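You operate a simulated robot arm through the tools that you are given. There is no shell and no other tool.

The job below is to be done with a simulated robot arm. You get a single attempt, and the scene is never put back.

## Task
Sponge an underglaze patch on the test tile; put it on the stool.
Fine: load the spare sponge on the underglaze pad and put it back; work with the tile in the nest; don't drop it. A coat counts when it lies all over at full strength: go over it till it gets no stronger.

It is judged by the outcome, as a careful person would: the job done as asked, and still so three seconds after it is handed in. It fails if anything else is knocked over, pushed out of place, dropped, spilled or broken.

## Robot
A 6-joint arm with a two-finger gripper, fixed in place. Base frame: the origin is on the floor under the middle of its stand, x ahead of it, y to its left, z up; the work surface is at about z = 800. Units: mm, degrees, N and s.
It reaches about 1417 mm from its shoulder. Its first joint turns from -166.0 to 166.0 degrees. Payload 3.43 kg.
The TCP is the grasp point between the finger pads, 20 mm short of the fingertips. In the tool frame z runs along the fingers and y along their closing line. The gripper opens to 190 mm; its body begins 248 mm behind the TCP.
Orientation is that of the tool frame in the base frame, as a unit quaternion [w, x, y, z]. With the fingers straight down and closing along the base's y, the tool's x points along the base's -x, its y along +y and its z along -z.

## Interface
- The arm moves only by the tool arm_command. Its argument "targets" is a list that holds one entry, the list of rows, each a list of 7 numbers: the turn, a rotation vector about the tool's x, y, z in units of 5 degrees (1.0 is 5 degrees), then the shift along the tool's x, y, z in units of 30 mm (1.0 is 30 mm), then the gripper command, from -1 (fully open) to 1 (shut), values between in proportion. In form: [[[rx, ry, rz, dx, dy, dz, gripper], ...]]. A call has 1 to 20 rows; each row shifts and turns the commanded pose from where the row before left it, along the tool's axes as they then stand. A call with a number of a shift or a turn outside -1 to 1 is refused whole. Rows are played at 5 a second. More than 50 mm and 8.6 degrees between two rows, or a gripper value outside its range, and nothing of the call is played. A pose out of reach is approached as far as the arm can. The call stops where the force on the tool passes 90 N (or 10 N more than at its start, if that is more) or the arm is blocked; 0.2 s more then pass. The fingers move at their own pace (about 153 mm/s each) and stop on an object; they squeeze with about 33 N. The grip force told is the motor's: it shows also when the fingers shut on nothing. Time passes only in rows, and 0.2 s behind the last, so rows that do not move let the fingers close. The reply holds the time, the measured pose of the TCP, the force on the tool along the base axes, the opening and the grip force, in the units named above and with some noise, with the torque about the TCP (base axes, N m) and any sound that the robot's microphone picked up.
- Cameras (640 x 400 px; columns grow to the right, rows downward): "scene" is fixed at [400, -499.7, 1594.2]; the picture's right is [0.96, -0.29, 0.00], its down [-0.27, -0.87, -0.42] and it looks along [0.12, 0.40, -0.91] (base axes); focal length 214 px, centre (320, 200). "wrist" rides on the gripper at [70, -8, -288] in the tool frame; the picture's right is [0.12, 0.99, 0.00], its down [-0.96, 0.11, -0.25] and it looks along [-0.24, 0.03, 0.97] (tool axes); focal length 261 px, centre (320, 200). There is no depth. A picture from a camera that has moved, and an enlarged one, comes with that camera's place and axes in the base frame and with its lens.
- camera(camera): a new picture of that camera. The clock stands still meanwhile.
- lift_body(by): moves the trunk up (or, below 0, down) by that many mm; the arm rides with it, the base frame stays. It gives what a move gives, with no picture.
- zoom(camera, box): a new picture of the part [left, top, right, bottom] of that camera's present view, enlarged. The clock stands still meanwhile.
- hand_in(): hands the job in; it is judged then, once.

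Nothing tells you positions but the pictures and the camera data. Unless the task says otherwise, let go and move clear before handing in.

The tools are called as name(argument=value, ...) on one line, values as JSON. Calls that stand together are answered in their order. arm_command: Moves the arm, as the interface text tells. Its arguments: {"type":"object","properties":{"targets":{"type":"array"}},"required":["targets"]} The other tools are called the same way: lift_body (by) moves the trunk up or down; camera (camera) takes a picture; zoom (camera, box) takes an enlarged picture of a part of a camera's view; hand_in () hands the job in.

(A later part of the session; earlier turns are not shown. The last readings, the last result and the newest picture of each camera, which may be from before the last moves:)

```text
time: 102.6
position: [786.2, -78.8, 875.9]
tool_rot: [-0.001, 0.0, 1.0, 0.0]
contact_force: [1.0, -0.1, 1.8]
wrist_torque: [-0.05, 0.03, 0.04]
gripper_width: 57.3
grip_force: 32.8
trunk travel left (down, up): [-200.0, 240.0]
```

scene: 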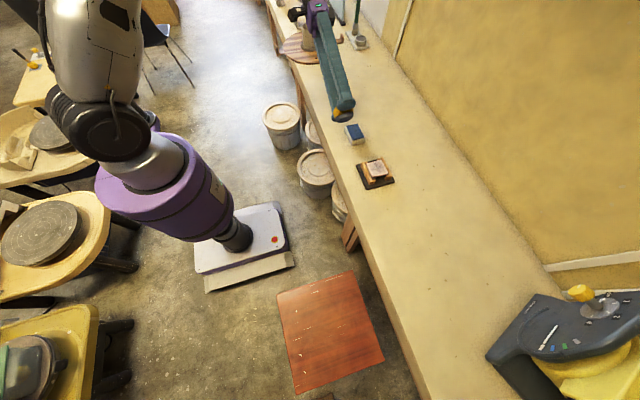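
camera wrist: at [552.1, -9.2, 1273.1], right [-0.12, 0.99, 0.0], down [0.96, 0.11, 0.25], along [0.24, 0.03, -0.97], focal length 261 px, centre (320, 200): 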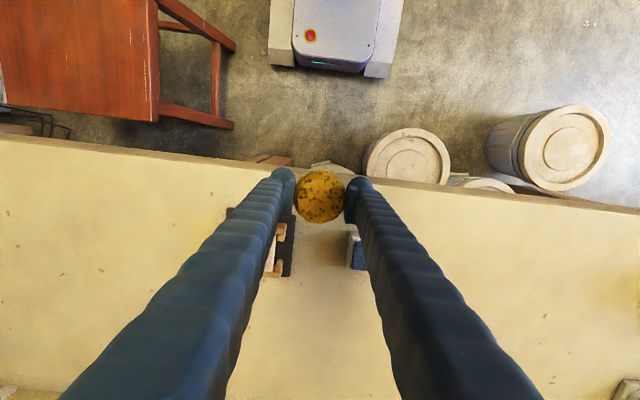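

arm_command(targets=[[[0, 0, 0, 0, 0, 0.07, 1], [0, 0, 0, 0.1, 0.1, 0, 1], [0, 0, 0, -0.2, 0, 0, 1], [0, 0, 0, 0, -0.2, 0, 1], [0, 0, 0, 0.2, 0, 0, 1], [0, 0, 0, 0, 0.2, 0, 1], [0, 0, 0, -0.2, 0, 0, 1], [0, 0, 0, 0, -0.2, 0, 1], [0, 0, 0, 0.2, 0, 0, 1], [0, 0, 0, 0, 0.2, 0, 1], [0, 0, 0, -0.2, 0, 0, 1], [0, 0, 0, 0, -0.2, 0, 1], [0, 0, 0, 0.2, 0, 0, 1], [0, 0, 0, 0, 0.2, 0, 1], [0, 0, 0, -0.1, -0.1, 0, 1]]])

arm_command(targets=[[[0, 0, 0, 0, 0, -0.4, 1], [0, 0, 0, 0, 0, -0.9, 1], [0, 0, 0, 0.9, 0.6, -0.9, 1], [0, 0, 0, 1, 0.9, -0.5, 1], [0, 0, 0, 1, 0.9, -0.5, 1], [0, 0, 0, 1, 0.2, -0.5, 1], [0, 0, 0, 1, 0, 0, 1], [0, 0, 0, 0.5, 0, 0, 1], [0, 0, 0, 0, 0, 0, 1]]])

zoom(camera="scene", box=[363, 155, 393, 180])

```text
time: 105.8
position: [784.2, -79.2, 874.9]
tool_rot: [-0.001, 0.0, 1.0, 0.0]
contact_force: [0.5, 3.8, 25.4]
wrist_torque: [0.05, -0.02, -0.01]
gripper_width: 57.1
grip_force: 32.8
trunk travel left (down, up): [-200.0, 240.0]
```

```text
time: 107.8
position: [621.9, -3.3, 983.6]
tool_rot: [0.0, 0.001, 1.0, 0.0]
contact_force: [-0.4, -0.4, 0.3]
wrist_torque: [-0.03, 0.04, -0.01]
gripper_width: 57.3
grip_force: 32.7
trunk travel left (down, up): [-200.0, 240.0]
```

```text
16.00 times, centred on (378, 168) of scene
camera zoom: at [400.0, -499.7, 1594.2], right [0.96, -0.29, 0.0], down [-0.27, -0.87, -0.42], along [0.12, 0.4, -0.91], focal length 3432 px, centre (-608, 720)
```

zoom: 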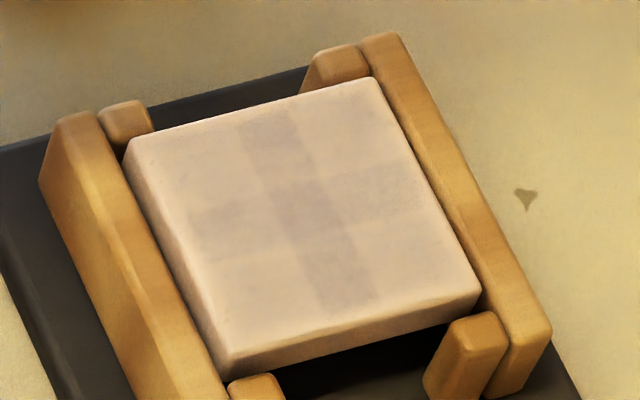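

Rubbing at 25 N left that corner blank too. That points to a pressure threshold around 30 N or more. I'll test a 45 N steady press at the same corner.

arm_command(targets=[[[0, 0, 0, -0.9, -0.4, 0, 1], [0, 0, 0, -1, -0.5, 0.4, 1], [0, 0, 0, -1, -0.5, 0.6, 1], [0, 0, 0, -1, -0.5, 0.6, 1], [0, 0, 0, -1, -0.4, 0.6, 1], [0, 0, 0, -0.567, -0.333, 0.6, 1], [0, 0, 0, 0, 0, 0.5, 1], [0, 0, 0, 0, 0, 0.3, 1], [0, 0, 0, 0, 0, 0.07, 1], [0, 0, 0, 0, 0, 0.09, 1], [0, 0, 0, 0, 0, 0, 1]]])

```text
time: 110.2
position: [787.2, -80.4, 874.4]
tool_rot: [0.003, -0.001, 1.0, 0.0]
contact_force: [-0.1, 0.0, 22.1]
wrist_torque: [-0.11, 0.13, 0.01]
gripper_width: 57.4
grip_force: 33.2
trunk travel left (down, up): [-200.0, 240.0]
```

arm_command(targets=[[[0, 0, 0, 0, 0, 0.06, 1], [0, 0, 0, 0, 0, 0, 1]]])

```text
time: 110.8
position: [787.6, -81.1, 874.1]
tool_rot: [0.003, 0.0, 1.0, 0.001]
contact_force: [1.1, 2.1, 50.4]
wrist_torque: [-0.22, 0.17, 0.0]
gripper_width: 57.4
grip_force: 32.9
trunk travel left (down, up): [-200.0, 240.0]
```

arm_command(targets=[[[0, 0, 0, 0, 0, 0, 1], [0, 0, 0, 0, 0, 0, 1], [0, 0, 0, 0, 0, 0, 1]]])

arm_command(targets=[[[0, 0, 0, 0, 0, -0.4, 1], [0, 0, 0, 0, 0, -0.9, 1], [0, 0, 0, 0.9, 0.6, -0.9, 1], [0, 0, 0, 1, 0.9, -0.5, 1], [0, 0, 0, 1, 0.9, -0.5, 1], [0, 0, 0, 1, 0.233, -0.5, 1], [0, 0, 0, 1, 0, 0, 1], [0, 0, 0, 0.567, 0, 0, 1], [0, 0, 0, 0, 0, 0, 1]]])

zoom(camera="scene", box=[363, 155, 393, 180])

```text
time: 111.6
position: [787.2, -79.7, 874.6]
tool_rot: [0.003, 0.0, 1.0, 0.0]
contact_force: [6.9, 3.0, 55.2]
wrist_torque: [-0.07, -0.17, -0.03]
gripper_width: 57.1
grip_force: 32.3
trunk travel left (down, up): [-200.0, 240.0]
```

```text
time: 113.6
position: [617.3, -2.0, 983.3]
tool_rot: [0.0, 0.0, 1.0, -0.001]
contact_force: [0.8, -0.6, -0.3]
wrist_torque: [-0.02, -0.01, -0.01]
gripper_width: 57.4
grip_force: 33.2
trunk travel left (down, up): [-200.0, 240.0]
```

```text
16.00 times, centred on (378, 168) of scene
camera zoom: at [400.0, -499.7, 1594.2], right [0.96, -0.29, 0.0], down [-0.27, -0.87, -0.42], along [0.12, 0.4, -0.91], focal length 3432 px, centre (-608, 720)
```

zoom: 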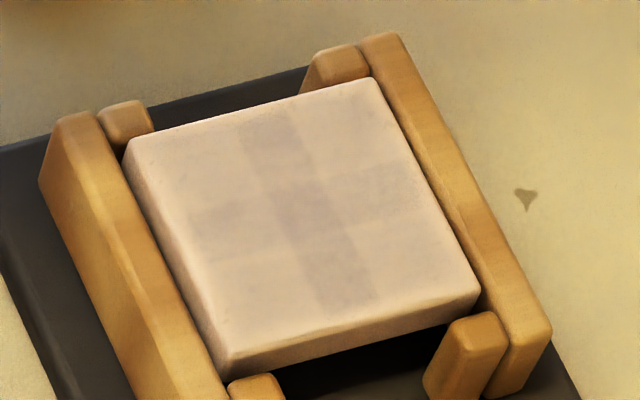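

arm_command(targets=[[[0, 0, 0, -0.7, -0.9, 0, 1], [0, 0, 0, -0.7, -0.9, 0, 1], [0, 0, 0, 0, -0.9, 0, 1], [0, 0, 0, 0, -0.6, 0, 1], [0, 0, 0, 0, 0, 0, 1]]])

zoom(camera="wrist", box=[280, 190, 360, 250])

camera(camera="wrist")

```text
time: 114.8
position: [664.6, -100.2, 985.0]
tool_rot: [0.0, 0.0, 1.0, -0.001]
contact_force: [0.1, 0.0, -0.9]
wrist_torque: [0.06, 0.0, -0.03]
gripper_width: 57.1
grip_force: 32.8
trunk travel left (down, up): [-200.0, 240.0]
```

```text
6.67 times, centred on (320, 220) of wrist
camera zoom: at [593.2, -109.6, 1271.6], right [-0.12, 0.99, 0.0], down [0.96, 0.11, 0.25], along [0.24, 0.03, -0.97], focal length 1738 px, centre (320, 67)
```

zoom: 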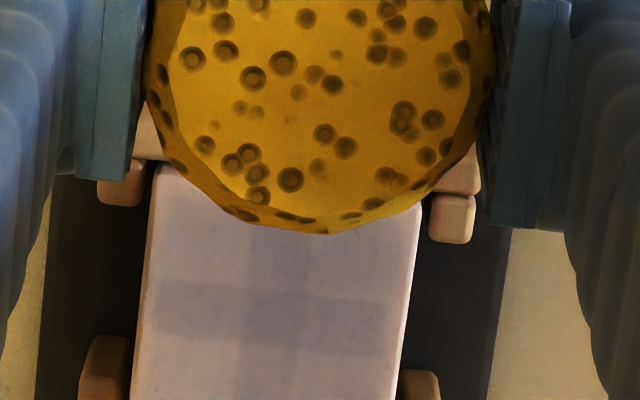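

```text
taken
camera wrist: at [593.2, -109.6, 1271.6], right [-0.12, 0.99, 0.0], down [0.96, 0.11, 0.25], along [0.24, 0.03, -0.97], focal length 261 px, centre (320, 200)
```

wrist: 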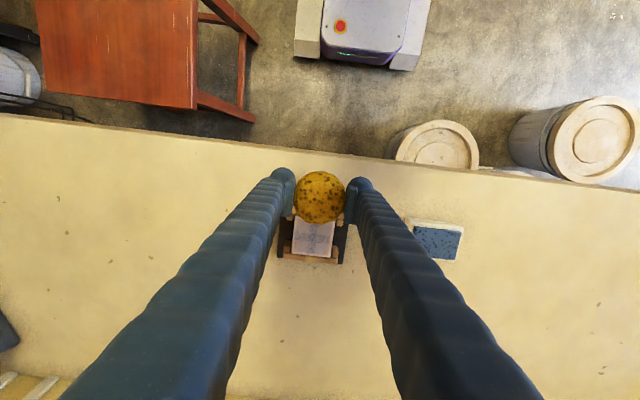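

arm_command(targets=[[[0, 0, 0, 0.9, 0, 0, 1], [0, 0, 0, 0.4, 0, 0, 1], [0, 0, 0, 0, 0, 0, 1]]])

zoom(camera="wrist", box=[285, 215, 345, 265])

```text
time: 115.6
position: [625.3, -99.8, 982.1]
tool_rot: [-0.001, 0.0, 1.0, 0.0]
contact_force: [0.1, -0.4, 0.8]
wrist_torque: [-0.01, 0.05, 0.0]
gripper_width: 57.1
grip_force: 33.1
trunk travel left (down, up): [-200.0, 240.0]
```

```text
8.00 times, centred on (315, 240) of wrist
camera zoom: at [555.0, -108.7, 1269.6], right [-0.12, 0.99, 0.0], down [0.96, 0.11, 0.25], along [0.24, 0.03, -0.97], focal length 2085 px, centre (360, -120)
```

zoom: 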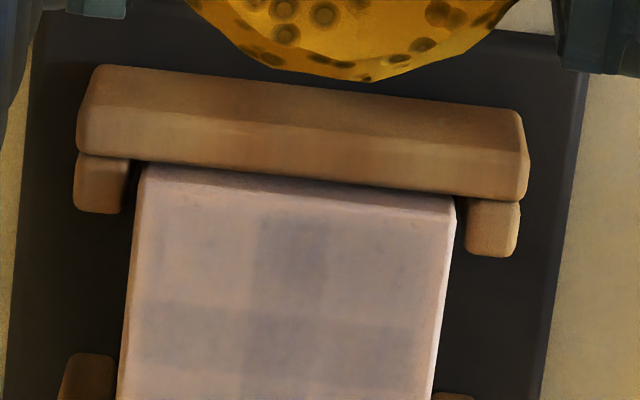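

zoom(camera="wrist", box=[285, 232, 345, 282])

zoom(camera="wrist", box=[297, 232, 347, 272])

```text
8.00 times, centred on (315, 257) of wrist
camera zoom: at [555.0, -108.7, 1269.6], right [-0.12, 0.99, 0.0], down [0.96, 0.11, 0.25], along [0.24, 0.03, -0.97], focal length 2085 px, centre (360, -256)
```

zoom: 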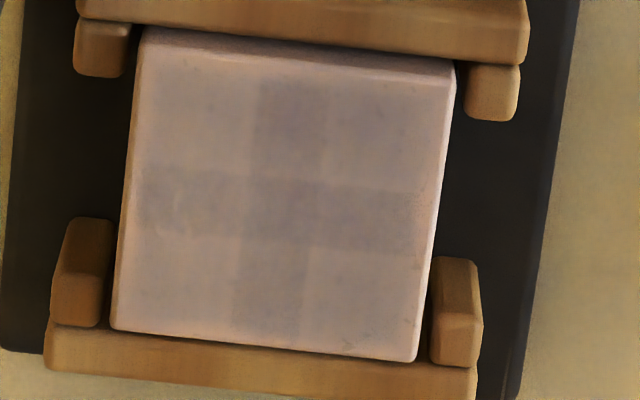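

```text
10.00 times, centred on (322, 252) of wrist
camera zoom: at [555.0, -108.7, 1269.6], right [-0.12, 0.99, 0.0], down [0.96, 0.11, 0.25], along [0.24, 0.03, -0.97], focal length 2606 px, centre (300, -320)
```

zoom: 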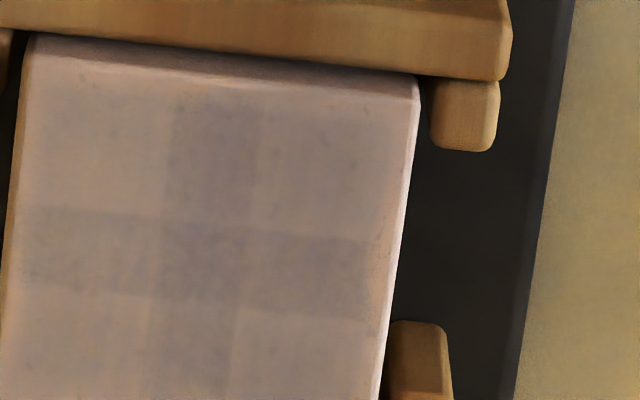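

Now I can see it properly: the whole patch is faintly tinted blue, and the cross is just where neighbouring cells overlap. The quadrants I worked are slightly stronger, so the coat builds slowly. I'll reload and time how much a fresh load adds.

arm_command(targets=[[[0, 0, 0, -0.45, 0.6, 0, 1], [0, 0, 0, -0.5, 0.9, 0, 1], [0, 0, 0, -0.5, 0.9, 0.2, 1], [0, 0, 0, -0.5, 0.9, 0.3, 1], [0, 0, 0, -0.5, 0.9, 0.4, 1], [0, 0, 0, -0.5, 0.9, 0.5, 1], [0, 0, 0, -0.5, 0.9, 0.5, 1], [0, 0, 0, -0.5, 0.8, 0.5, 1], [0, 0, 0, -0.417, 0.517, 0.5, 1], [0, 0, 0, 0, 0, 0.5, 1], [0, 0, 0, 0, 0, 0.327, 1], [0, 0, 0, 0, 0, 0.17, 1], [0, 0, 0, 0, 0, 0.03, 1], [0, 0, 0, 0, 0, 0, 1]]])

```text
time: 118.6
position: [756.6, 118.0, 864.4]
tool_rot: [0.001, 0.0, 1.0, 0.0]
contact_force: [-0.2, -1.6, 13.7]
wrist_torque: [0.15, -0.22, -0.03]
gripper_width: 57.3
grip_force: 32.9
trunk travel left (down, up): [-200.0, 240.0]
```

arm_command(targets=[[[0, 0, 0, 0, 0, 0.03, 1], [0, 0, 0, 0, 0, 0, 1], [0, 0, 0, 0, 0, 0, 1], [0, 0, 0, 0, 0, -0.2, 1], [0, 0, 0, 0, 0, 0.2, 1], [0, 0, 0, 0, 0, 0, 1], [0, 0, 0, 0, 0, 0, 1], [0, 0, 0, 0, 0, -0.2, 1], [0, 0, 0, 0, 0, 0.2, 1], [0, 0, 0, 0, 0, 0, 1], [0, 0, 0, 0, 0, 0, 1], [0, 0, 0, 0, 0, -0.2, 1], [0, 0, 0, 0, 0, 0.2, 1], [0, 0, 0, 0, 0, 0, 1], [0, 0, 0, 0, 0, 0, 1]]])

```text
time: 121.8
position: [757.1, 119.2, 863.4]
tool_rot: [0.0, 0.0, 1.0, 0.0]
contact_force: [-3.2, 0.7, 12.0]
wrist_torque: [0.13, 0.0, 0.01]
gripper_width: 57.7
grip_force: 33.4
trunk travel left (down, up): [-200.0, 240.0]
```

arm_command(targets=[[[0, 0, 0, 0, 0, -0.5, 1], [0, 0, 0, 0, 0, -0.9, 1], [0, 0, 0, 0, -0.4, -0.8, 1], [0, 0, 0, 0.05, -0.9, 0, 1], [0, 0, 0, 0.05, -1, 0, 1], [0, 0, 0, 0.05, -1, 0, 1], [0, 0, 0, 0.05, -1, 0, 1], [0, 0, 0, 0.05, -1, 0, 1], [0, 0, 0, 0.017, -0.9, 0.2, 1], [0, 0, 0, 0, -0.517, 0.4, 1], [0, 0, 0, 0, 0, 0.6, 1], [0, 0, 0, 0, 0, 0.4, 1], [0, 0, 0, 0, 0, 0.2, 1], [0, 0, 0, 0, 0, 0, 1]]])

```text
time: 124.8
position: [749.1, -83.3, 873.7]
tool_rot: [0.0, 0.0, 1.0, 0.0]
contact_force: [0.0, 1.2, 9.3]
wrist_torque: [0.03, -0.1, 0.04]
gripper_width: 57.4
grip_force: 32.4
trunk travel left (down, up): [-200.0, 240.0]
```

arm_command(targets=[[[0, 0, 0, 0, 0, 0.05, 1], [0, 0, 0, 0, 0, 0, 1], [0, 0, 0, 0, 0, 0, 1], [0, 0, 0, 0, 0, 0, 1], [0, 0, 0, 0, 0, 0, 1]]])

arm_command(targets=[[[0, 0, 0, 0, 0, -0.4, 1], [0, 0, 0, 0, 0, -0.9, 1], [0, 0, 0, 0.6, 0, -0.9, 1], [0, 0, 0, 0.9, -0.2, -0.5, 1], [0, 0, 0, 0.9, -0.2, -0.5, 1], [0, 0, 0, 0.9, -0.2, -0.4, 1], [0, 0, 0, 0.8, 0, 0, 1], [0, 0, 0, 0, 0, 0, 1]]])

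zoom(camera="wrist", box=[285, 232, 345, 282])

zoom(camera="scene", box=[363, 155, 393, 180])

```text
time: 126.0
position: [747.3, -82.9, 873.5]
tool_rot: [0.001, 0.0, 1.0, 0.0]
contact_force: [1.7, 0.9, 21.2]
wrist_torque: [-0.12, -0.07, -0.02]
gripper_width: 57.5
grip_force: 33.0
trunk travel left (down, up): [-200.0, 240.0]
```

```text
time: 127.8
position: [624.7, -100.8, 981.7]
tool_rot: [-0.001, 0.0, 1.0, -0.001]
contact_force: [0.3, 0.4, -0.5]
wrist_torque: [-0.01, -0.02, 0.02]
gripper_width: 57.3
grip_force: 33.0
trunk travel left (down, up): [-200.0, 240.0]
```

```text
8.00 times, centred on (315, 257) of wrist
camera zoom: at [554.1, -109.2, 1269.7], right [-0.12, 0.99, 0.0], down [0.96, 0.11, 0.25], along [0.24, 0.03, -0.97], focal length 2085 px, centre (360, -256)
```

zoom: 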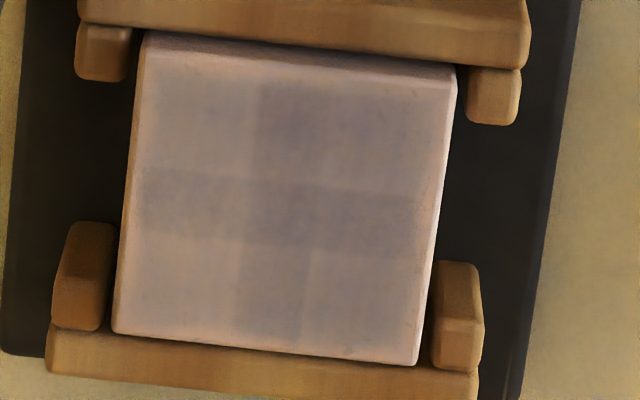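

```text
16.00 times, centred on (378, 168) of scene
camera zoom: at [400.0, -499.7, 1594.2], right [0.96, -0.29, 0.0], down [-0.27, -0.87, -0.42], along [0.12, 0.4, -0.91], focal length 3432 px, centre (-608, 720)
```

zoom: 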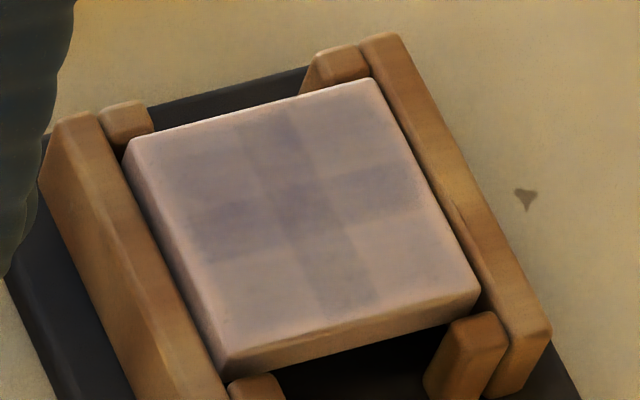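

The coat is now visibly bluer everywhere. Several separate presses on the pad clearly load the sponge better. I'll repeat this: many dabs on the pad, then dabs over all parts of the tile.

arm_command(targets=[[[0, 0, 0, -0.45, 0.6, 0, 1], [0, 0, 0, -0.5, 0.9, 0, 1], [0, 0, 0, -0.5, 0.9, 0.2, 1], [0, 0, 0, -0.5, 0.9, 0.3, 1], [0, 0, 0, -0.5, 0.9, 0.4, 1], [0, 0, 0, -0.5, 0.9, 0.5, 1], [0, 0, 0, -0.5, 0.9, 0.5, 1], [0, 0, 0, -0.5, 0.8, 0.5, 1], [0, 0, 0, -0.417, 0.517, 0.5, 1], [0, 0, 0, 0, 0, 0.5, 1], [0, 0, 0, 0, 0, 0.327, 1], [0, 0, 0, 0, 0, 0, 1]]])

arm_command(targets=[[[0, 0, 0, 0, 0, 0.23, 1], [0, 0, 0, 0, 0, 0, 1], [0, 0, 0, 0, 0, -0.23, 1], [0, 0, 0, 0, 0, 0.23, 1], [0, 0, 0, 0, 0, 0, 1], [0, 0, 0, 0, 0, -0.23, 1], [0, 0, 0, 0, 0, 0.23, 1], [0, 0, 0, 0, 0, 0, 1], [0, 0, 0, 0, 0, -0.23, 1], [0, 0, 0, 0, 0, 0.23, 1], [0, 0, 0, 0, 0, 0, 1], [0, 0, 0, 0, 0, -0.23, 1], [0, 0, 0, 0, 0, 0.23, 1], [0, 0, 0, 0, 0, 0, 1], [0, 0, 0, 0, 0, -0.23, 1], [0, 0, 0, 0, 0, 0.23, 1], [0, 0, 0, 0, 0, 0, 1]]])

```text
time: 130.4
position: [757.1, 117.5, 871.8]
tool_rot: [-0.001, 0.0, 1.0, 0.0]
contact_force: [0.2, -0.3, -0.5]
wrist_torque: [0.02, 0.01, 0.01]
gripper_width: 57.5
grip_force: 32.5
trunk travel left (down, up): [-200.0, 240.0]
```

```text
time: 134.0
position: [757.1, 117.7, 863.9]
tool_rot: [0.001, -0.001, 1.0, 0.0]
contact_force: [-0.8, 1.1, 18.4]
wrist_torque: [-0.05, -0.04, -0.02]
gripper_width: 57.5
grip_force: 33.5
trunk travel left (down, up): [-200.0, 240.0]
```

arm_command(targets=[[[0, 0, 0, 0, 0, -0.5, 1], [0, 0, 0, 0, 0, -0.9, 1], [0, 0, 0, -0.1, -0.4, -0.8, 1], [0, 0, 0, -0.1, -0.9, 0, 1], [0, 0, 0, -0.15, -1, 0, 1], [0, 0, 0, -0.15, -1, 0, 1], [0, 0, 0, -0.15, -1, 0, 1], [0, 0, 0, -0.15, -1, 0, 1], [0, 0, 0, -0.133, -0.9, 0.2, 1], [0, 0, 0, 0, -0.517, 0.4, 1], [0, 0, 0, 0, 0, 0.6, 1], [0, 0, 0, 0, 0, 0.4, 1], [0, 0, 0, 0, 0, 0.06, 1], [0, 0, 0, 0, 0, 0, 1]]])

arm_command(targets=[[[0, 0, 0, 0, 0, 0.18, 1], [0, 0, 0, 0, 0, 0, 1], [0, 0, 0, 0, 0, 0, 1], [0, 0, 0, 0, 0, -0.18, 1], [0, 0, 0, 0, -0.6, 0, 1], [0, 0, 0, 0, -0.6, 0, 1], [0, 0, 0, 0, 0, 0.18, 1], [0, 0, 0, 0, 0, 0, 1], [0, 0, 0, 0, 0, 0, 1]]])

arm_command(targets=[[[0, 0, 0, 0, 0, -0.18, 1], [0, 0, 0, 0.6, 0, 0, 1], [0, 0, 0, 0.6, 0, 0, 1], [0, 0, 0, 0, 0, 0.18, 1], [0, 0, 0, 0, 0, 0, 1], [0, 0, 0, 0, 0, 0, 1], [0, 0, 0, 0, 0, -0.18, 1], [0, 0, 0, 0, 0.6, 0, 1], [0, 0, 0, 0, 0.6, 0, 1], [0, 0, 0, 0, 0, 0.18, 1], [0, 0, 0, 0, 0, 0, 1], [0, 0, 0, 0, 0, 0, 1]]])

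arm_command(targets=[[[0, 0, 0, 0, 0, -0.4, 1], [0, 0, 0, 0, 0, -0.9, 1], [0, 0, 0, 0.6, 0, -0.9, 1], [0, 0, 0, 0.9, -0.2, -0.5, 1], [0, 0, 0, 0.9, -0.2, -0.5, 1], [0, 0, 0, 0.9, -0.2, -0.4, 1], [0, 0, 0, 0.8, 0, 0, 1], [0, 0, 0, 0, 0, 0, 1]]])

zoom(camera="wrist", box=[285, 232, 345, 282])

zoom(camera="scene", box=[363, 155, 393, 180])

```text
time: 137.0
position: [785.8, -81.2, 877.5]
tool_rot: [0.0, 0.0, 1.0, 0.0]
contact_force: [-0.1, 0.4, -1.1]
wrist_torque: [0.02, 0.0, 0.0]
gripper_width: 57.5
grip_force: 33.0
trunk travel left (down, up): [-200.0, 240.0]
```

```text
time: 139.0
position: [784.0, -118.6, 873.7]
tool_rot: [-0.001, 0.001, 1.0, 0.0]
contact_force: [0.3, -0.7, -0.2]
wrist_torque: [0.01, -0.04, -0.01]
gripper_width: 57.3
grip_force: 33.5
trunk travel left (down, up): [-200.0, 240.0]
```

```text
time: 141.6
position: [749.3, -84.4, 873.4]
tool_rot: [0.001, 0.0, 1.0, 0.0]
contact_force: [1.3, 0.9, 6.2]
wrist_torque: [0.03, -0.07, 0.03]
gripper_width: 57.2
grip_force: 33.1
trunk travel left (down, up): [-200.0, 240.0]
```

```text
time: 143.4
position: [625.1, -101.3, 982.9]
tool_rot: [-0.001, 0.0, 1.0, -0.001]
contact_force: [0.4, -0.3, 0.0]
wrist_torque: [-0.02, -0.03, 0.0]
gripper_width: 57.5
grip_force: 33.4
trunk travel left (down, up): [-200.0, 240.0]
```

```text
8.00 times, centred on (315, 257) of wrist
camera zoom: at [554.3, -110.2, 1271.2], right [-0.12, 0.99, 0.0], down [0.96, 0.11, 0.25], along [0.24, 0.03, -0.97], focal length 2085 px, centre (360, -256)
```

zoom: 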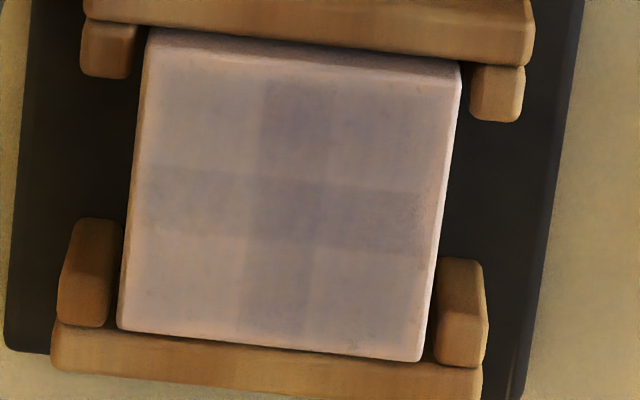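

```text
16.00 times, centred on (378, 168) of scene
camera zoom: at [400.0, -499.7, 1594.2], right [0.96, -0.29, 0.0], down [-0.27, -0.87, -0.42], along [0.12, 0.4, -0.91], focal length 3432 px, centre (-608, 720)
```

zoom: 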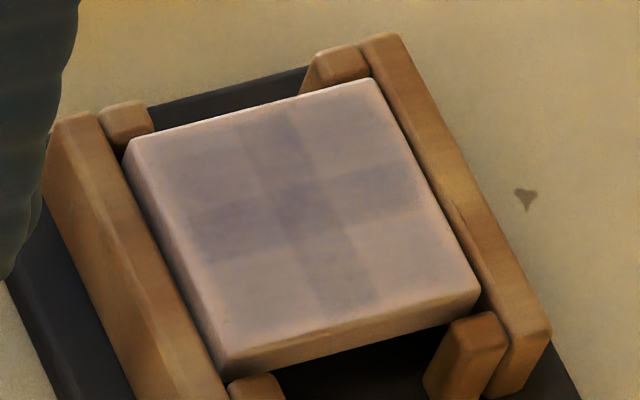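

Those dabs were too light: the sponge has crept up about 8 mm in the fingers. I'll set it on the pad, which also loads it, re-grip it higher, and then continue with firmer dabs.

arm_command(targets=[[[0, 0, 0, -0.45, 0.6, 0, 1], [0, 0, 0, -0.5, 0.9, 0, 1], [0, 0, 0, -0.5, 0.9, 0.2, 1], [0, 0, 0, -0.5, 0.9, 0.3, 1], [0, 0, 0, -0.5, 0.9, 0.4, 1], [0, 0, 0, -0.5, 0.9, 0.5, 1], [0, 0, 0, -0.5, 0.9, 0.5, 1], [0, 0, 0, -0.5, 0.8, 0.5, 1], [0, 0, 0, -0.417, 0.517, 0.5, 1], [0, 0, 0, 0, 0, 0.5, 1], [0, 0, 0, 0, 0, 0.327, 1], [0, 0, 0, 0, 0, 0.2, 1], [0, 0, 0, 0, 0, 0.03, 1], [0, 0, 0, 0, 0, 0, 1]]])

zoom(camera="scene", box=[330, 100, 390, 150])

zoom(camera="wrist", box=[250, 140, 390, 250])

```text
time: 146.4
position: [756.7, 117.9, 863.5]
tool_rot: [0.0, -0.001, 1.0, 0.0]
contact_force: [3.5, -4.8, 20.4]
wrist_torque: [-0.08, -0.04, -0.04]
gripper_width: 57.1
grip_force: 32.5
trunk travel left (down, up): [-200.0, 240.0]
```

```text
8.00 times, centred on (360, 125) of scene
camera zoom: at [400.0, -499.7, 1594.2], right [0.96, -0.29, 0.0], down [-0.27, -0.87, -0.42], along [0.12, 0.4, -0.91], focal length 1716 px, centre (0, 800)
```

zoom: 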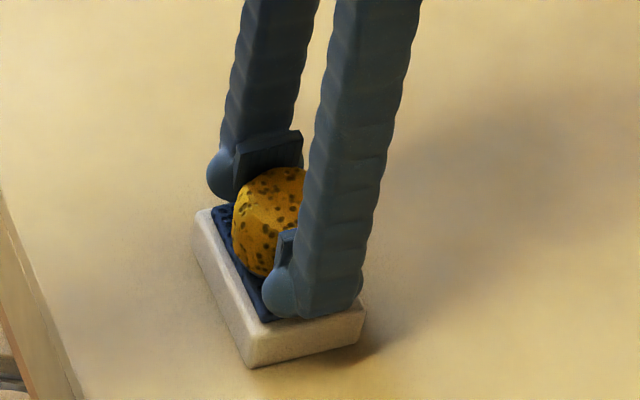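

```text
3.64 times, centred on (320, 195) of wrist
camera zoom: at [685.5, 109.3, 1151.1], right [-0.12, 0.99, 0.0], down [0.96, 0.11, 0.25], along [0.25, 0.03, -0.97], focal length 948 px, centre (320, 218)
```

zoom: 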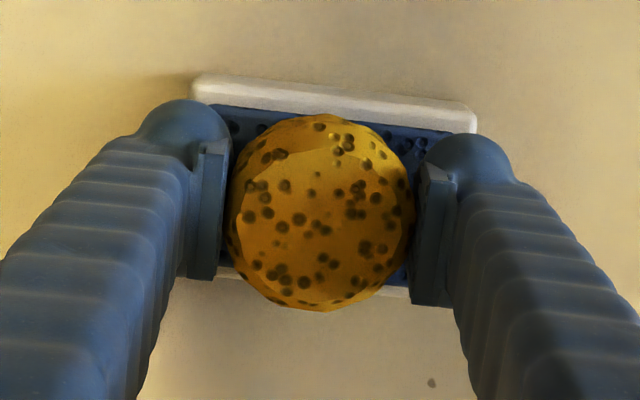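

arm_command(targets=[[[0, 0, 0, 0, 0, -0.03, 1], [0, 0, 0, 0, 0, 0, 0.25], [0, 0, 0, 0, 0, 0, 0.1], [0, 0, 0, 0, 0, 0, 0.1], [0, 0, 0, 0, 0, -0.15, 0.1], [0, 0, 0, 0, 0, -0.15, 0.1], [0, 0, 0, 0, 0, 0, 0.1]]])

zoom(camera="wrist", box=[250, 140, 390, 250])

zoom(camera="scene", box=[330, 100, 390, 150])

```text
time: 148.0
position: [756.3, 118.9, 872.6]
tool_rot: [-0.002, 0.0, 1.0, 0.0]
contact_force: [0.6, -0.2, 0.3]
wrist_torque: [0.0, -0.01, -0.02]
gripper_width: 85.6
grip_force: 0.0
trunk travel left (down, up): [-200.0, 240.0]
```

```text
3.64 times, centred on (320, 195) of wrist
camera zoom: at [686.3, 109.8, 1160.4], right [-0.12, 0.99, 0.0], down [0.96, 0.11, 0.25], along [0.24, 0.03, -0.97], focal length 948 px, centre (320, 218)
```

zoom: 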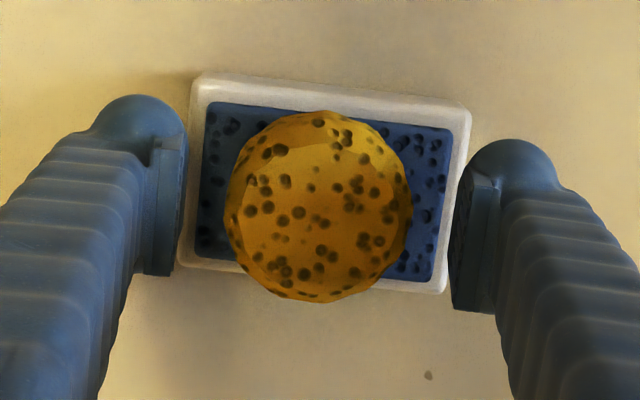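

```text
8.00 times, centred on (360, 125) of scene
camera zoom: at [400.0, -499.7, 1594.2], right [0.96, -0.29, 0.0], down [-0.27, -0.87, -0.42], along [0.12, 0.4, -0.91], focal length 1716 px, centre (0, 800)
```

zoom: 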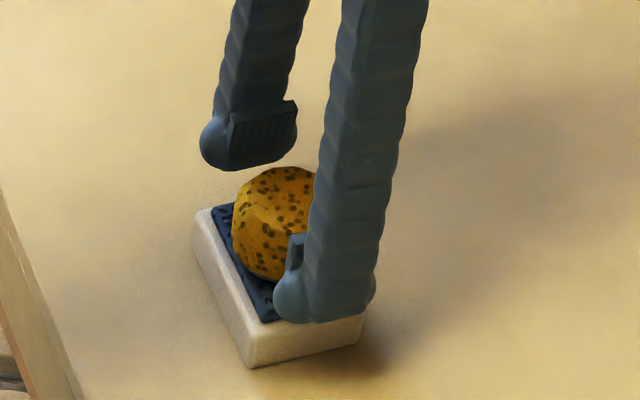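

The sponge stands steady on the pad. Re-gripping now with about 15 mm of it proud of the fingertips, then dabbing the pad several times.

arm_command(targets=[[[0, 0, 0, -0.03, 0, 0, 0.2], [0, 0, 0, 0, 0, 0, 0.35], [0, 0, 0, 0, 0, 0, 1], [0, 0, 0, 0, 0, 0, 1], [0, 0, 0, 0, 0, 0, 1]]])

arm_command(targets=[[[0, 0, 0, 0, 0, -0.2, 1], [0, 0, 0, 0, 0, 0.23, 1], [0, 0, 0, 0, 0, 0, 1]]])

```text
time: 149.2
position: [757.7, 118.2, 873.0]
tool_rot: [-0.001, 0.001, 1.0, 0.0]
contact_force: [0.2, 0.5, -0.3]
wrist_torque: [0.02, 0.03, -0.02]
gripper_width: 57.0
grip_force: 32.9
trunk travel left (down, up): [-200.0, 240.0]
```

```text
time: 150.0
position: [756.7, 118.9, 872.6]
tool_rot: [0.0, 0.0, 1.0, 0.0]
contact_force: [-0.8, 0.3, 7.5]
wrist_torque: [-0.04, 0.01, 0.03]
gripper_width: 56.9
grip_force: 33.4
trunk travel left (down, up): [-200.0, 240.0]
```

arm_command(targets=[[[0, 0, 0, 0, 0, 0.03, 1], [0, 0, 0, 0, 0, 0, 1], [0, 0, 0, 0, 0, -0.2, 1], [0, 0, 0, 0, 0, 0.2, 1], [0, 0, 0, 0, 0, 0, 1], [0, 0, 0, 0, 0, -0.2, 1], [0, 0, 0, 0, 0, 0.2, 1], [0, 0, 0, 0, 0, 0, 1], [0, 0, 0, 0, 0, -0.2, 1], [0, 0, 0, 0, 0, 0.2, 1], [0, 0, 0, 0, 0, 0, 1], [0, 0, 0, 0, 0, -0.2, 1], [0, 0, 0, 0, 0, 0.2, 1], [0, 0, 0, 0, 0, 0, 1]]])

```text
time: 153.0
position: [757.9, 119.9, 873.0]
tool_rot: [0.001, 0.0, 1.0, 0.0]
contact_force: [-1.7, 2.0, 16.0]
wrist_torque: [0.03, 0.01, -0.04]
gripper_width: 56.7
grip_force: 33.1
trunk travel left (down, up): [-200.0, 240.0]
```

arm_command(targets=[[[0, 0, 0, 0, 0, -0.5, 1], [0, 0, 0, 0, 0, -0.9, 1], [0, 0, 0, -0.1, -0.4, -0.8, 1], [0, 0, 0, -0.1, -0.9, 0, 1], [0, 0, 0, -0.15, -1, 0, 1], [0, 0, 0, -0.15, -1, 0, 1], [0, 0, 0, -0.15, -1, 0, 1], [0, 0, 0, -0.15, -1, 0, 1], [0, 0, 0, -0.1, -0.9, 0.2, 1], [0, 0, 0, 0, -0.517, 0.4, 1], [0, 0, 0, 0, 0, 0.6, 1], [0, 0, 0, 0, 0, 0.43, 1], [0, 0, 0, 0, 0, 0.2, 1], [0, 0, 0, 0, 0, 0, 1]]])

```text
time: 156.0
position: [785.1, -82.7, 884.0]
tool_rot: [-0.001, 0.0, 1.0, -0.001]
contact_force: [0.1, 1.0, -0.9]
wrist_torque: [-0.02, -0.01, 0.0]
gripper_width: 56.6
grip_force: 33.3
trunk travel left (down, up): [-200.0, 240.0]
```

arm_command(targets=[[[0, 0, 0, 0, 0, 0.06, 1], [0, 0, 0, 0, 0, 0, 1]]])

```text
time: 156.6
position: [785.4, -82.0, 883.4]
tool_rot: [0.0, -0.001, 1.0, 0.0]
contact_force: [-1.2, 4.0, 8.8]
wrist_torque: [0.09, 0.03, -0.02]
gripper_width: 56.8
grip_force: 32.5
trunk travel left (down, up): [-200.0, 240.0]
```

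arm_command(targets=[[[0, 0, 0, 0, 0, 0.05, 1], [0, 0, 0, 0, 0, 0, 1], [0, 0, 0, 0, 0, 0, 1], [0, 0, 0, 0, 0, 0, 1]]])

arm_command(targets=[[[0, 0, 0, 0, 0, -0.2, 1], [0, 0, 0, 0, -0.6, 0, 1], [0, 0, 0, 0, -0.6, 0, 1], [0, 0, 0, 0, 0, 0.2, 1], [0, 0, 0, 0, 0, 0, 1], [0, 0, 0, 0, 0, 0, 1], [0, 0, 0, 0, 0, 0, 1]]])

arm_command(targets=[[[0, 0, 0, 0, 0, -0.2, 1], [0, 0, 0, 0.6, 0, 0, 1], [0, 0, 0, 0.6, 0, 0, 1], [0, 0, 0, 0, 0, 0.2, 1], [0, 0, 0, 0, 0, 0, 1], [0, 0, 0, 0, 0, 0, 1], [0, 0, 0, 0, 0, 0, 1]]])

arm_command(targets=[[[0, 0, 0, 0, 0, -0.2, 1], [0, 0, 0, 0, 0.6, 0, 1], [0, 0, 0, 0, 0.6, 0, 1], [0, 0, 0, 0, 0, 0.2, 1], [0, 0, 0, 0, 0, 0, 1], [0, 0, 0, 0, 0, 0, 1], [0, 0, 0, 0, 0, 0, 1]]])

arm_command(targets=[[[0, 0, 0, 0, 0, -0.4, 1], [0, 0, 0, 0, 0, -0.9, 1], [0, 0, 0, 0.6, 0, -0.9, 1], [0, 0, 0, 0.9, -0.2, -0.5, 1], [0, 0, 0, 0.9, -0.2, -0.5, 1], [0, 0, 0, 0.9, -0.2, -0.4, 1], [0, 0, 0, 0.8, 0, 0, 1], [0, 0, 0, 0, 0, 0, 1]]])

zoom(camera="wrist", box=[285, 232, 345, 282])

zoom(camera="scene", box=[363, 155, 393, 180])

```text
time: 157.6
position: [783.5, -82.4, 882.2]
tool_rot: [0.001, 0.001, 1.0, 0.0]
contact_force: [4.7, -0.4, 29.0]
wrist_torque: [-0.25, -0.12, 0.07]
gripper_width: 56.4
grip_force: 33.2
trunk travel left (down, up): [-200.0, 240.0]
```

```text
time: 159.2
position: [784.0, -118.8, 882.8]
tool_rot: [0.001, 0.0, 1.0, 0.0]
contact_force: [-1.2, -5.2, 29.1]
wrist_torque: [0.06, -0.01, 0.01]
gripper_width: 56.8
grip_force: 32.9
trunk travel left (down, up): [-200.0, 240.0]
```

```text
time: 160.8
position: [747.3, -118.6, 882.4]
tool_rot: [0.001, 0.0, 1.0, 0.001]
contact_force: [-3.2, 1.5, 26.1]
wrist_torque: [0.18, -0.07, -0.03]
gripper_width: 57.1
grip_force: 33.1
trunk travel left (down, up): [-200.0, 240.0]
```

```text
time: 162.4
position: [748.7, -83.2, 882.2]
tool_rot: [0.001, 0.0, 1.0, -0.001]
contact_force: [2.2, 7.5, 41.1]
wrist_torque: [-0.09, -0.08, 0.02]
gripper_width: 56.5
grip_force: 33.4
trunk travel left (down, up): [-200.0, 240.0]
```

```text
time: 164.2
position: [626.1, -99.7, 988.0]
tool_rot: [-0.001, -0.001, 1.0, 0.001]
contact_force: [-0.2, 0.4, -0.5]
wrist_torque: [-0.01, -0.01, -0.02]
gripper_width: 57.0
grip_force: 32.3
trunk travel left (down, up): [-200.0, 240.0]
```

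```text
8.00 times, centred on (315, 257) of wrist
camera zoom: at [555.4, -108.5, 1276.4], right [-0.12, 0.99, 0.0], down [0.96, 0.11, 0.25], along [0.24, 0.03, -0.97], focal length 2085 px, centre (360, -256)
```

zoom: 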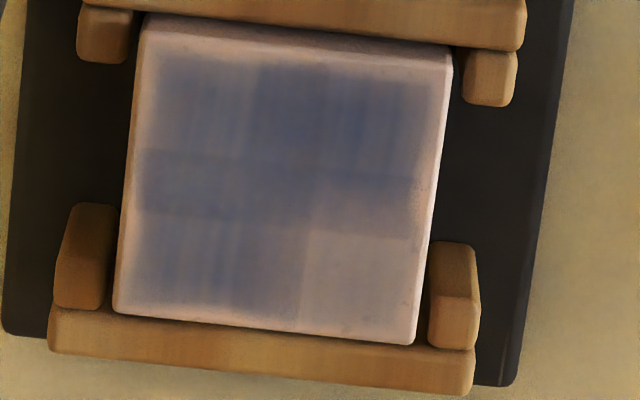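

```text
16.00 times, centred on (378, 168) of scene
camera zoom: at [400.0, -499.7, 1594.2], right [0.96, -0.29, 0.0], down [-0.27, -0.87, -0.42], along [0.12, 0.4, -0.91], focal length 3432 px, centre (-608, 720)
```

zoom: 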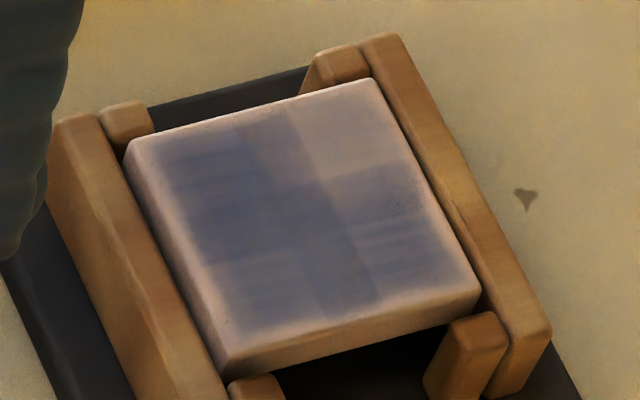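

A big improvement: three quadrants jumped to a strong blue. The (+x, +y) one got less because I crept into contact there. Decisive dabs to about 30 N are what work, so I'll reload the same way and go over all four quadrants again.

arm_command(targets=[[[0, 0, 0, -0.45, 0.6, 0, 1], [0, 0, 0, -0.5, 0.9, 0, 1], [0, 0, 0, -0.5, 0.9, 0.2, 1], [0, 0, 0, -0.5, 0.9, 0.3, 1], [0, 0, 0, -0.5, 0.9, 0.4, 1], [0, 0, 0, -0.5, 0.9, 0.5, 1], [0, 0, 0, -0.5, 0.9, 0.5, 1], [0, 0, 0, -0.5, 0.8, 0.5, 1], [0, 0, 0, -0.417, 0.517, 0.5, 1], [0, 0, 0, 0, 0, 0.5, 1], [0, 0, 0, 0, 0, 0.327, 1], [0, 0, 0, 0, 0, 0, 1]]])

arm_command(targets=[[[0, 0, 0, 0, 0, 0.15, 1], [0, 0, 0, 0, 0, 0, 1], [0, 0, 0, 0, 0, -0.2, 1], [0, 0, 0, 0, 0, 0.2, 1], [0, 0, 0, 0, 0, 0, 1], [0, 0, 0, 0, 0, -0.2, 1], [0, 0, 0, 0, 0, 0.2, 1], [0, 0, 0, 0, 0, 0, 1], [0, 0, 0, 0, 0, -0.2, 1], [0, 0, 0, 0, 0, 0.2, 1], [0, 0, 0, 0, 0, 0, 1]]])

```text
time: 166.8
position: [755.0, 120.4, 874.3]
tool_rot: [-0.001, 0.0, 1.0, 0.001]
contact_force: [-0.4, 1.2, 0.5]
wrist_torque: [0.0, -0.03, 0.01]
gripper_width: 56.5
grip_force: 33.3
trunk travel left (down, up): [-200.0, 240.0]
```

```text
time: 169.2
position: [755.2, 119.1, 871.9]
tool_rot: [0.0, 0.0, 1.0, 0.0]
contact_force: [0.1, 0.6, 4.8]
wrist_torque: [0.03, -0.02, 0.0]
gripper_width: 56.8
grip_force: 33.5
trunk travel left (down, up): [-200.0, 240.0]
```

arm_command(targets=[[[0, 0, 0, 0, 0, -0.2, 1], [0, 0, 0, 0, 0, 0.25, 1], [0, 0, 0, 0, 0, 0, 1], [0, 0, 0, 0, 0, -0.2, 1], [0, 0, 0, 0, 0, 0.2, 1], [0, 0, 0, 0, 0, 0, 1], [0, 0, 0, 0, 0, -0.2, 1], [0, 0, 0, 0, 0, 0.2, 1], [0, 0, 0, 0, 0, 0, 1]]])

```text
time: 171.2
position: [755.3, 118.7, 871.1]
tool_rot: [0.001, 0.0, 1.0, 0.001]
contact_force: [-2.1, 2.9, 18.3]
wrist_torque: [0.05, -0.1, -0.02]
gripper_width: 56.6
grip_force: 32.8
trunk travel left (down, up): [-200.0, 240.0]
```

arm_command(targets=[[[0, 0, 0, 0, 0, -0.5, 1], [0, 0, 0, 0, 0, -0.9, 1], [0, 0, 0, -0.1, -0.4, -0.8, 1], [0, 0, 0, -0.1, -0.9, 0, 1], [0, 0, 0, -0.15, -1, 0, 1], [0, 0, 0, -0.15, -1, 0, 1], [0, 0, 0, -0.15, -1, 0, 1], [0, 0, 0, -0.15, -1, 0, 1], [0, 0, 0, -0.133, -0.9, 0.2, 1], [0, 0, 0, 0, -0.517, 0.4, 1], [0, 0, 0, 0, 0, 0.6, 1], [0, 0, 0, 0, 0, 0.41, 1], [0, 0, 0, 0, 0, 0.1, 1], [0, 0, 0, 0, 0, 0.21, 1], [0, 0, 0, 0, 0, 0, 1], [0, 0, 0, 0, 0, 0, 1]]])

```text
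time: 174.6
position: [784.9, -83.1, 880.2]
tool_rot: [0.002, 0.0, 1.0, 0.0]
contact_force: [1.6, 3.9, 33.4]
wrist_torque: [-0.18, 0.02, 0.02]
gripper_width: 56.7
grip_force: 32.8
trunk travel left (down, up): [-200.0, 240.0]
```

arm_command(targets=[[[0, 0, 0, 0, 0, -0.2, 1], [0, 0, 0, 0, -0.6, 0, 1], [0, 0, 0, 0, -0.6, 0, 1], [0, 0, 0, 0, 0, 0.2, 1], [0, 0, 0, 0, 0, 0, 1], [0, 0, 0, 0, 0, 0, 1]]])

arm_command(targets=[[[0, 0, 0, 0, 0, -0.2, 1], [0, 0, 0, 0.6, 0, 0, 1], [0, 0, 0, 0.6, 0, 0, 1], [0, 0, 0, 0, 0, 0.2, 1], [0, 0, 0, 0, 0, 0, 1], [0, 0, 0, 0, 0, 0, 1]]])

arm_command(targets=[[[0, 0, 0, 0, 0, -0.2, 1], [0, 0, 0, 0, 0.6, 0, 1], [0, 0, 0, 0, 0.6, 0, 1], [0, 0, 0, 0, 0, 0.2, 1], [0, 0, 0, 0, 0, 0, 1], [0, 0, 0, 0, 0, 0, 1]]])

arm_command(targets=[[[0, 0, 0, 0, 0, -0.4, 1], [0, 0, 0, 0, 0, -0.9, 1], [0, 0, 0, 0.6, 0, -0.9, 1], [0, 0, 0, 0.9, -0.2, -0.5, 1], [0, 0, 0, 0.9, -0.2, -0.5, 1], [0, 0, 0, 0.9, -0.2, -0.4, 1], [0, 0, 0, 0.8, 0, 0, 1], [0, 0, 0, 0, 0, 0, 1]]])

zoom(camera="wrist", box=[285, 232, 345, 282])

zoom(camera="scene", box=[363, 155, 393, 180])

```text
time: 176.0
position: [784.1, -119.8, 880.8]
tool_rot: [0.001, 0.0, 1.0, 0.0]
contact_force: [-1.1, -4.5, 33.7]
wrist_torque: [0.06, 0.06, 0.05]
gripper_width: 57.0
grip_force: 33.2
trunk travel left (down, up): [-200.0, 240.0]
```

```text
time: 177.4
position: [748.0, -118.8, 879.5]
tool_rot: [0.002, 0.001, 1.0, 0.0]
contact_force: [6.9, -2.5, 48.3]
wrist_torque: [0.2, -0.11, -0.04]
gripper_width: 56.8
grip_force: 32.9
trunk travel left (down, up): [-200.0, 240.0]
```

```text
time: 178.8
position: [748.0, -82.1, 879.9]
tool_rot: [0.002, 0.0, 1.0, 0.0]
contact_force: [-5.4, -1.9, 41.4]
wrist_torque: [-0.38, 0.01, -0.08]
gripper_width: 56.5
grip_force: 33.3
trunk travel left (down, up): [-200.0, 240.0]
```

```text
time: 180.6
position: [625.6, -99.4, 986.7]
tool_rot: [0.0, 0.0, 1.0, 0.0]
contact_force: [-0.6, 0.2, -0.5]
wrist_torque: [-0.01, 0.0, 0.01]
gripper_width: 56.8
grip_force: 32.8
trunk travel left (down, up): [-200.0, 240.0]
```

```text
8.00 times, centred on (315, 257) of wrist
camera zoom: at [555.4, -108.6, 1274.5], right [-0.12, 0.99, 0.0], down [0.96, 0.12, 0.25], along [0.24, 0.03, -0.97], focal length 2085 px, centre (360, -256)
```

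zoom: 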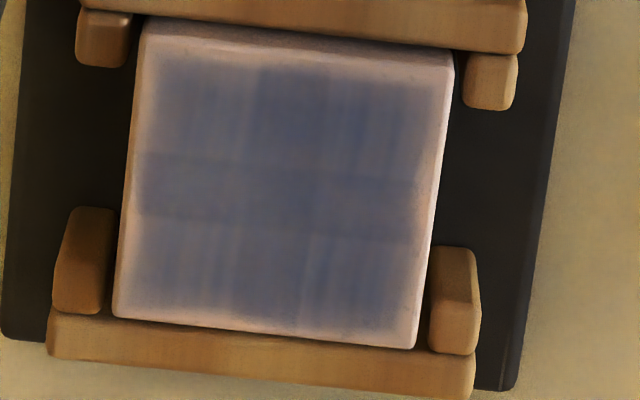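

```text
16.00 times, centred on (378, 168) of scene
camera zoom: at [400.0, -499.7, 1594.2], right [0.96, -0.29, 0.0], down [-0.27, -0.87, -0.42], along [0.12, 0.4, -0.91], focal length 3432 px, centre (-608, 720)
```

zoom: 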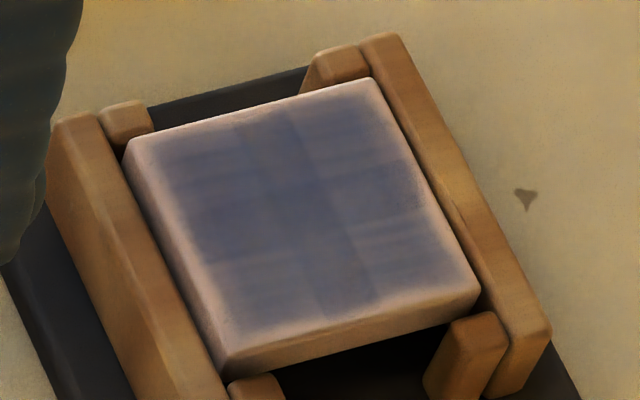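

All four quadrants now carry an even, strong blue. I'll do another full round with a fresh load to see whether it still gets stronger.

arm_command(targets=[[[0, 0, 0, -0.45, 0.6, 0, 1], [0, 0, 0, -0.5, 0.9, 0, 1], [0, 0, 0, -0.5, 0.9, 0.2, 1], [0, 0, 0, -0.5, 0.9, 0.3, 1], [0, 0, 0, -0.5, 0.9, 0.4, 1], [0, 0, 0, -0.5, 0.9, 0.5, 1], [0, 0, 0, -0.5, 0.9, 0.5, 1], [0, 0, 0, -0.5, 0.8, 0.5, 1], [0, 0, 0, -0.417, 0.517, 0.5, 1], [0, 0, 0, 0, 0, 0.5, 1], [0, 0, 0, 0, 0, 0.327, 1], [0, 0, 0, 0, 0, 0, 1]]])

arm_command(targets=[[[0, 0, 0, 0, 0, 0.19, 1], [0, 0, 0, 0, 0, 0, 1], [0, 0, 0, 0, 0, -0.2, 1], [0, 0, 0, 0, 0, 0.2, 1], [0, 0, 0, 0, 0, 0, 1], [0, 0, 0, 0, 0, -0.2, 1], [0, 0, 0, 0, 0, 0.2, 1], [0, 0, 0, 0, 0, 0, 1], [0, 0, 0, 0, 0, -0.2, 1], [0, 0, 0, 0, 0, 0.2, 1], [0, 0, 0, 0, 0, 0, 1], [0, 0, 0, 0, 0, -0.2, 1], [0, 0, 0, 0, 0, 0.2, 1], [0, 0, 0, 0, 0, 0, 1]]])

```text
time: 183.2
position: [757.9, 119.8, 874.7]
tool_rot: [-0.001, 0.0, 1.0, -0.001]
contact_force: [-0.1, -0.5, 0.2]
wrist_torque: [-0.03, -0.01, 0.04]
gripper_width: 56.7
grip_force: 33.2
trunk travel left (down, up): [-200.0, 240.0]
```

```text
time: 186.2
position: [755.6, 120.2, 870.2]
tool_rot: [0.0, -0.001, 1.0, 0.001]
contact_force: [-4.5, 1.5, 15.1]
wrist_torque: [0.07, -0.04, -0.01]
gripper_width: 56.7
grip_force: 32.8
trunk travel left (down, up): [-200.0, 240.0]
```

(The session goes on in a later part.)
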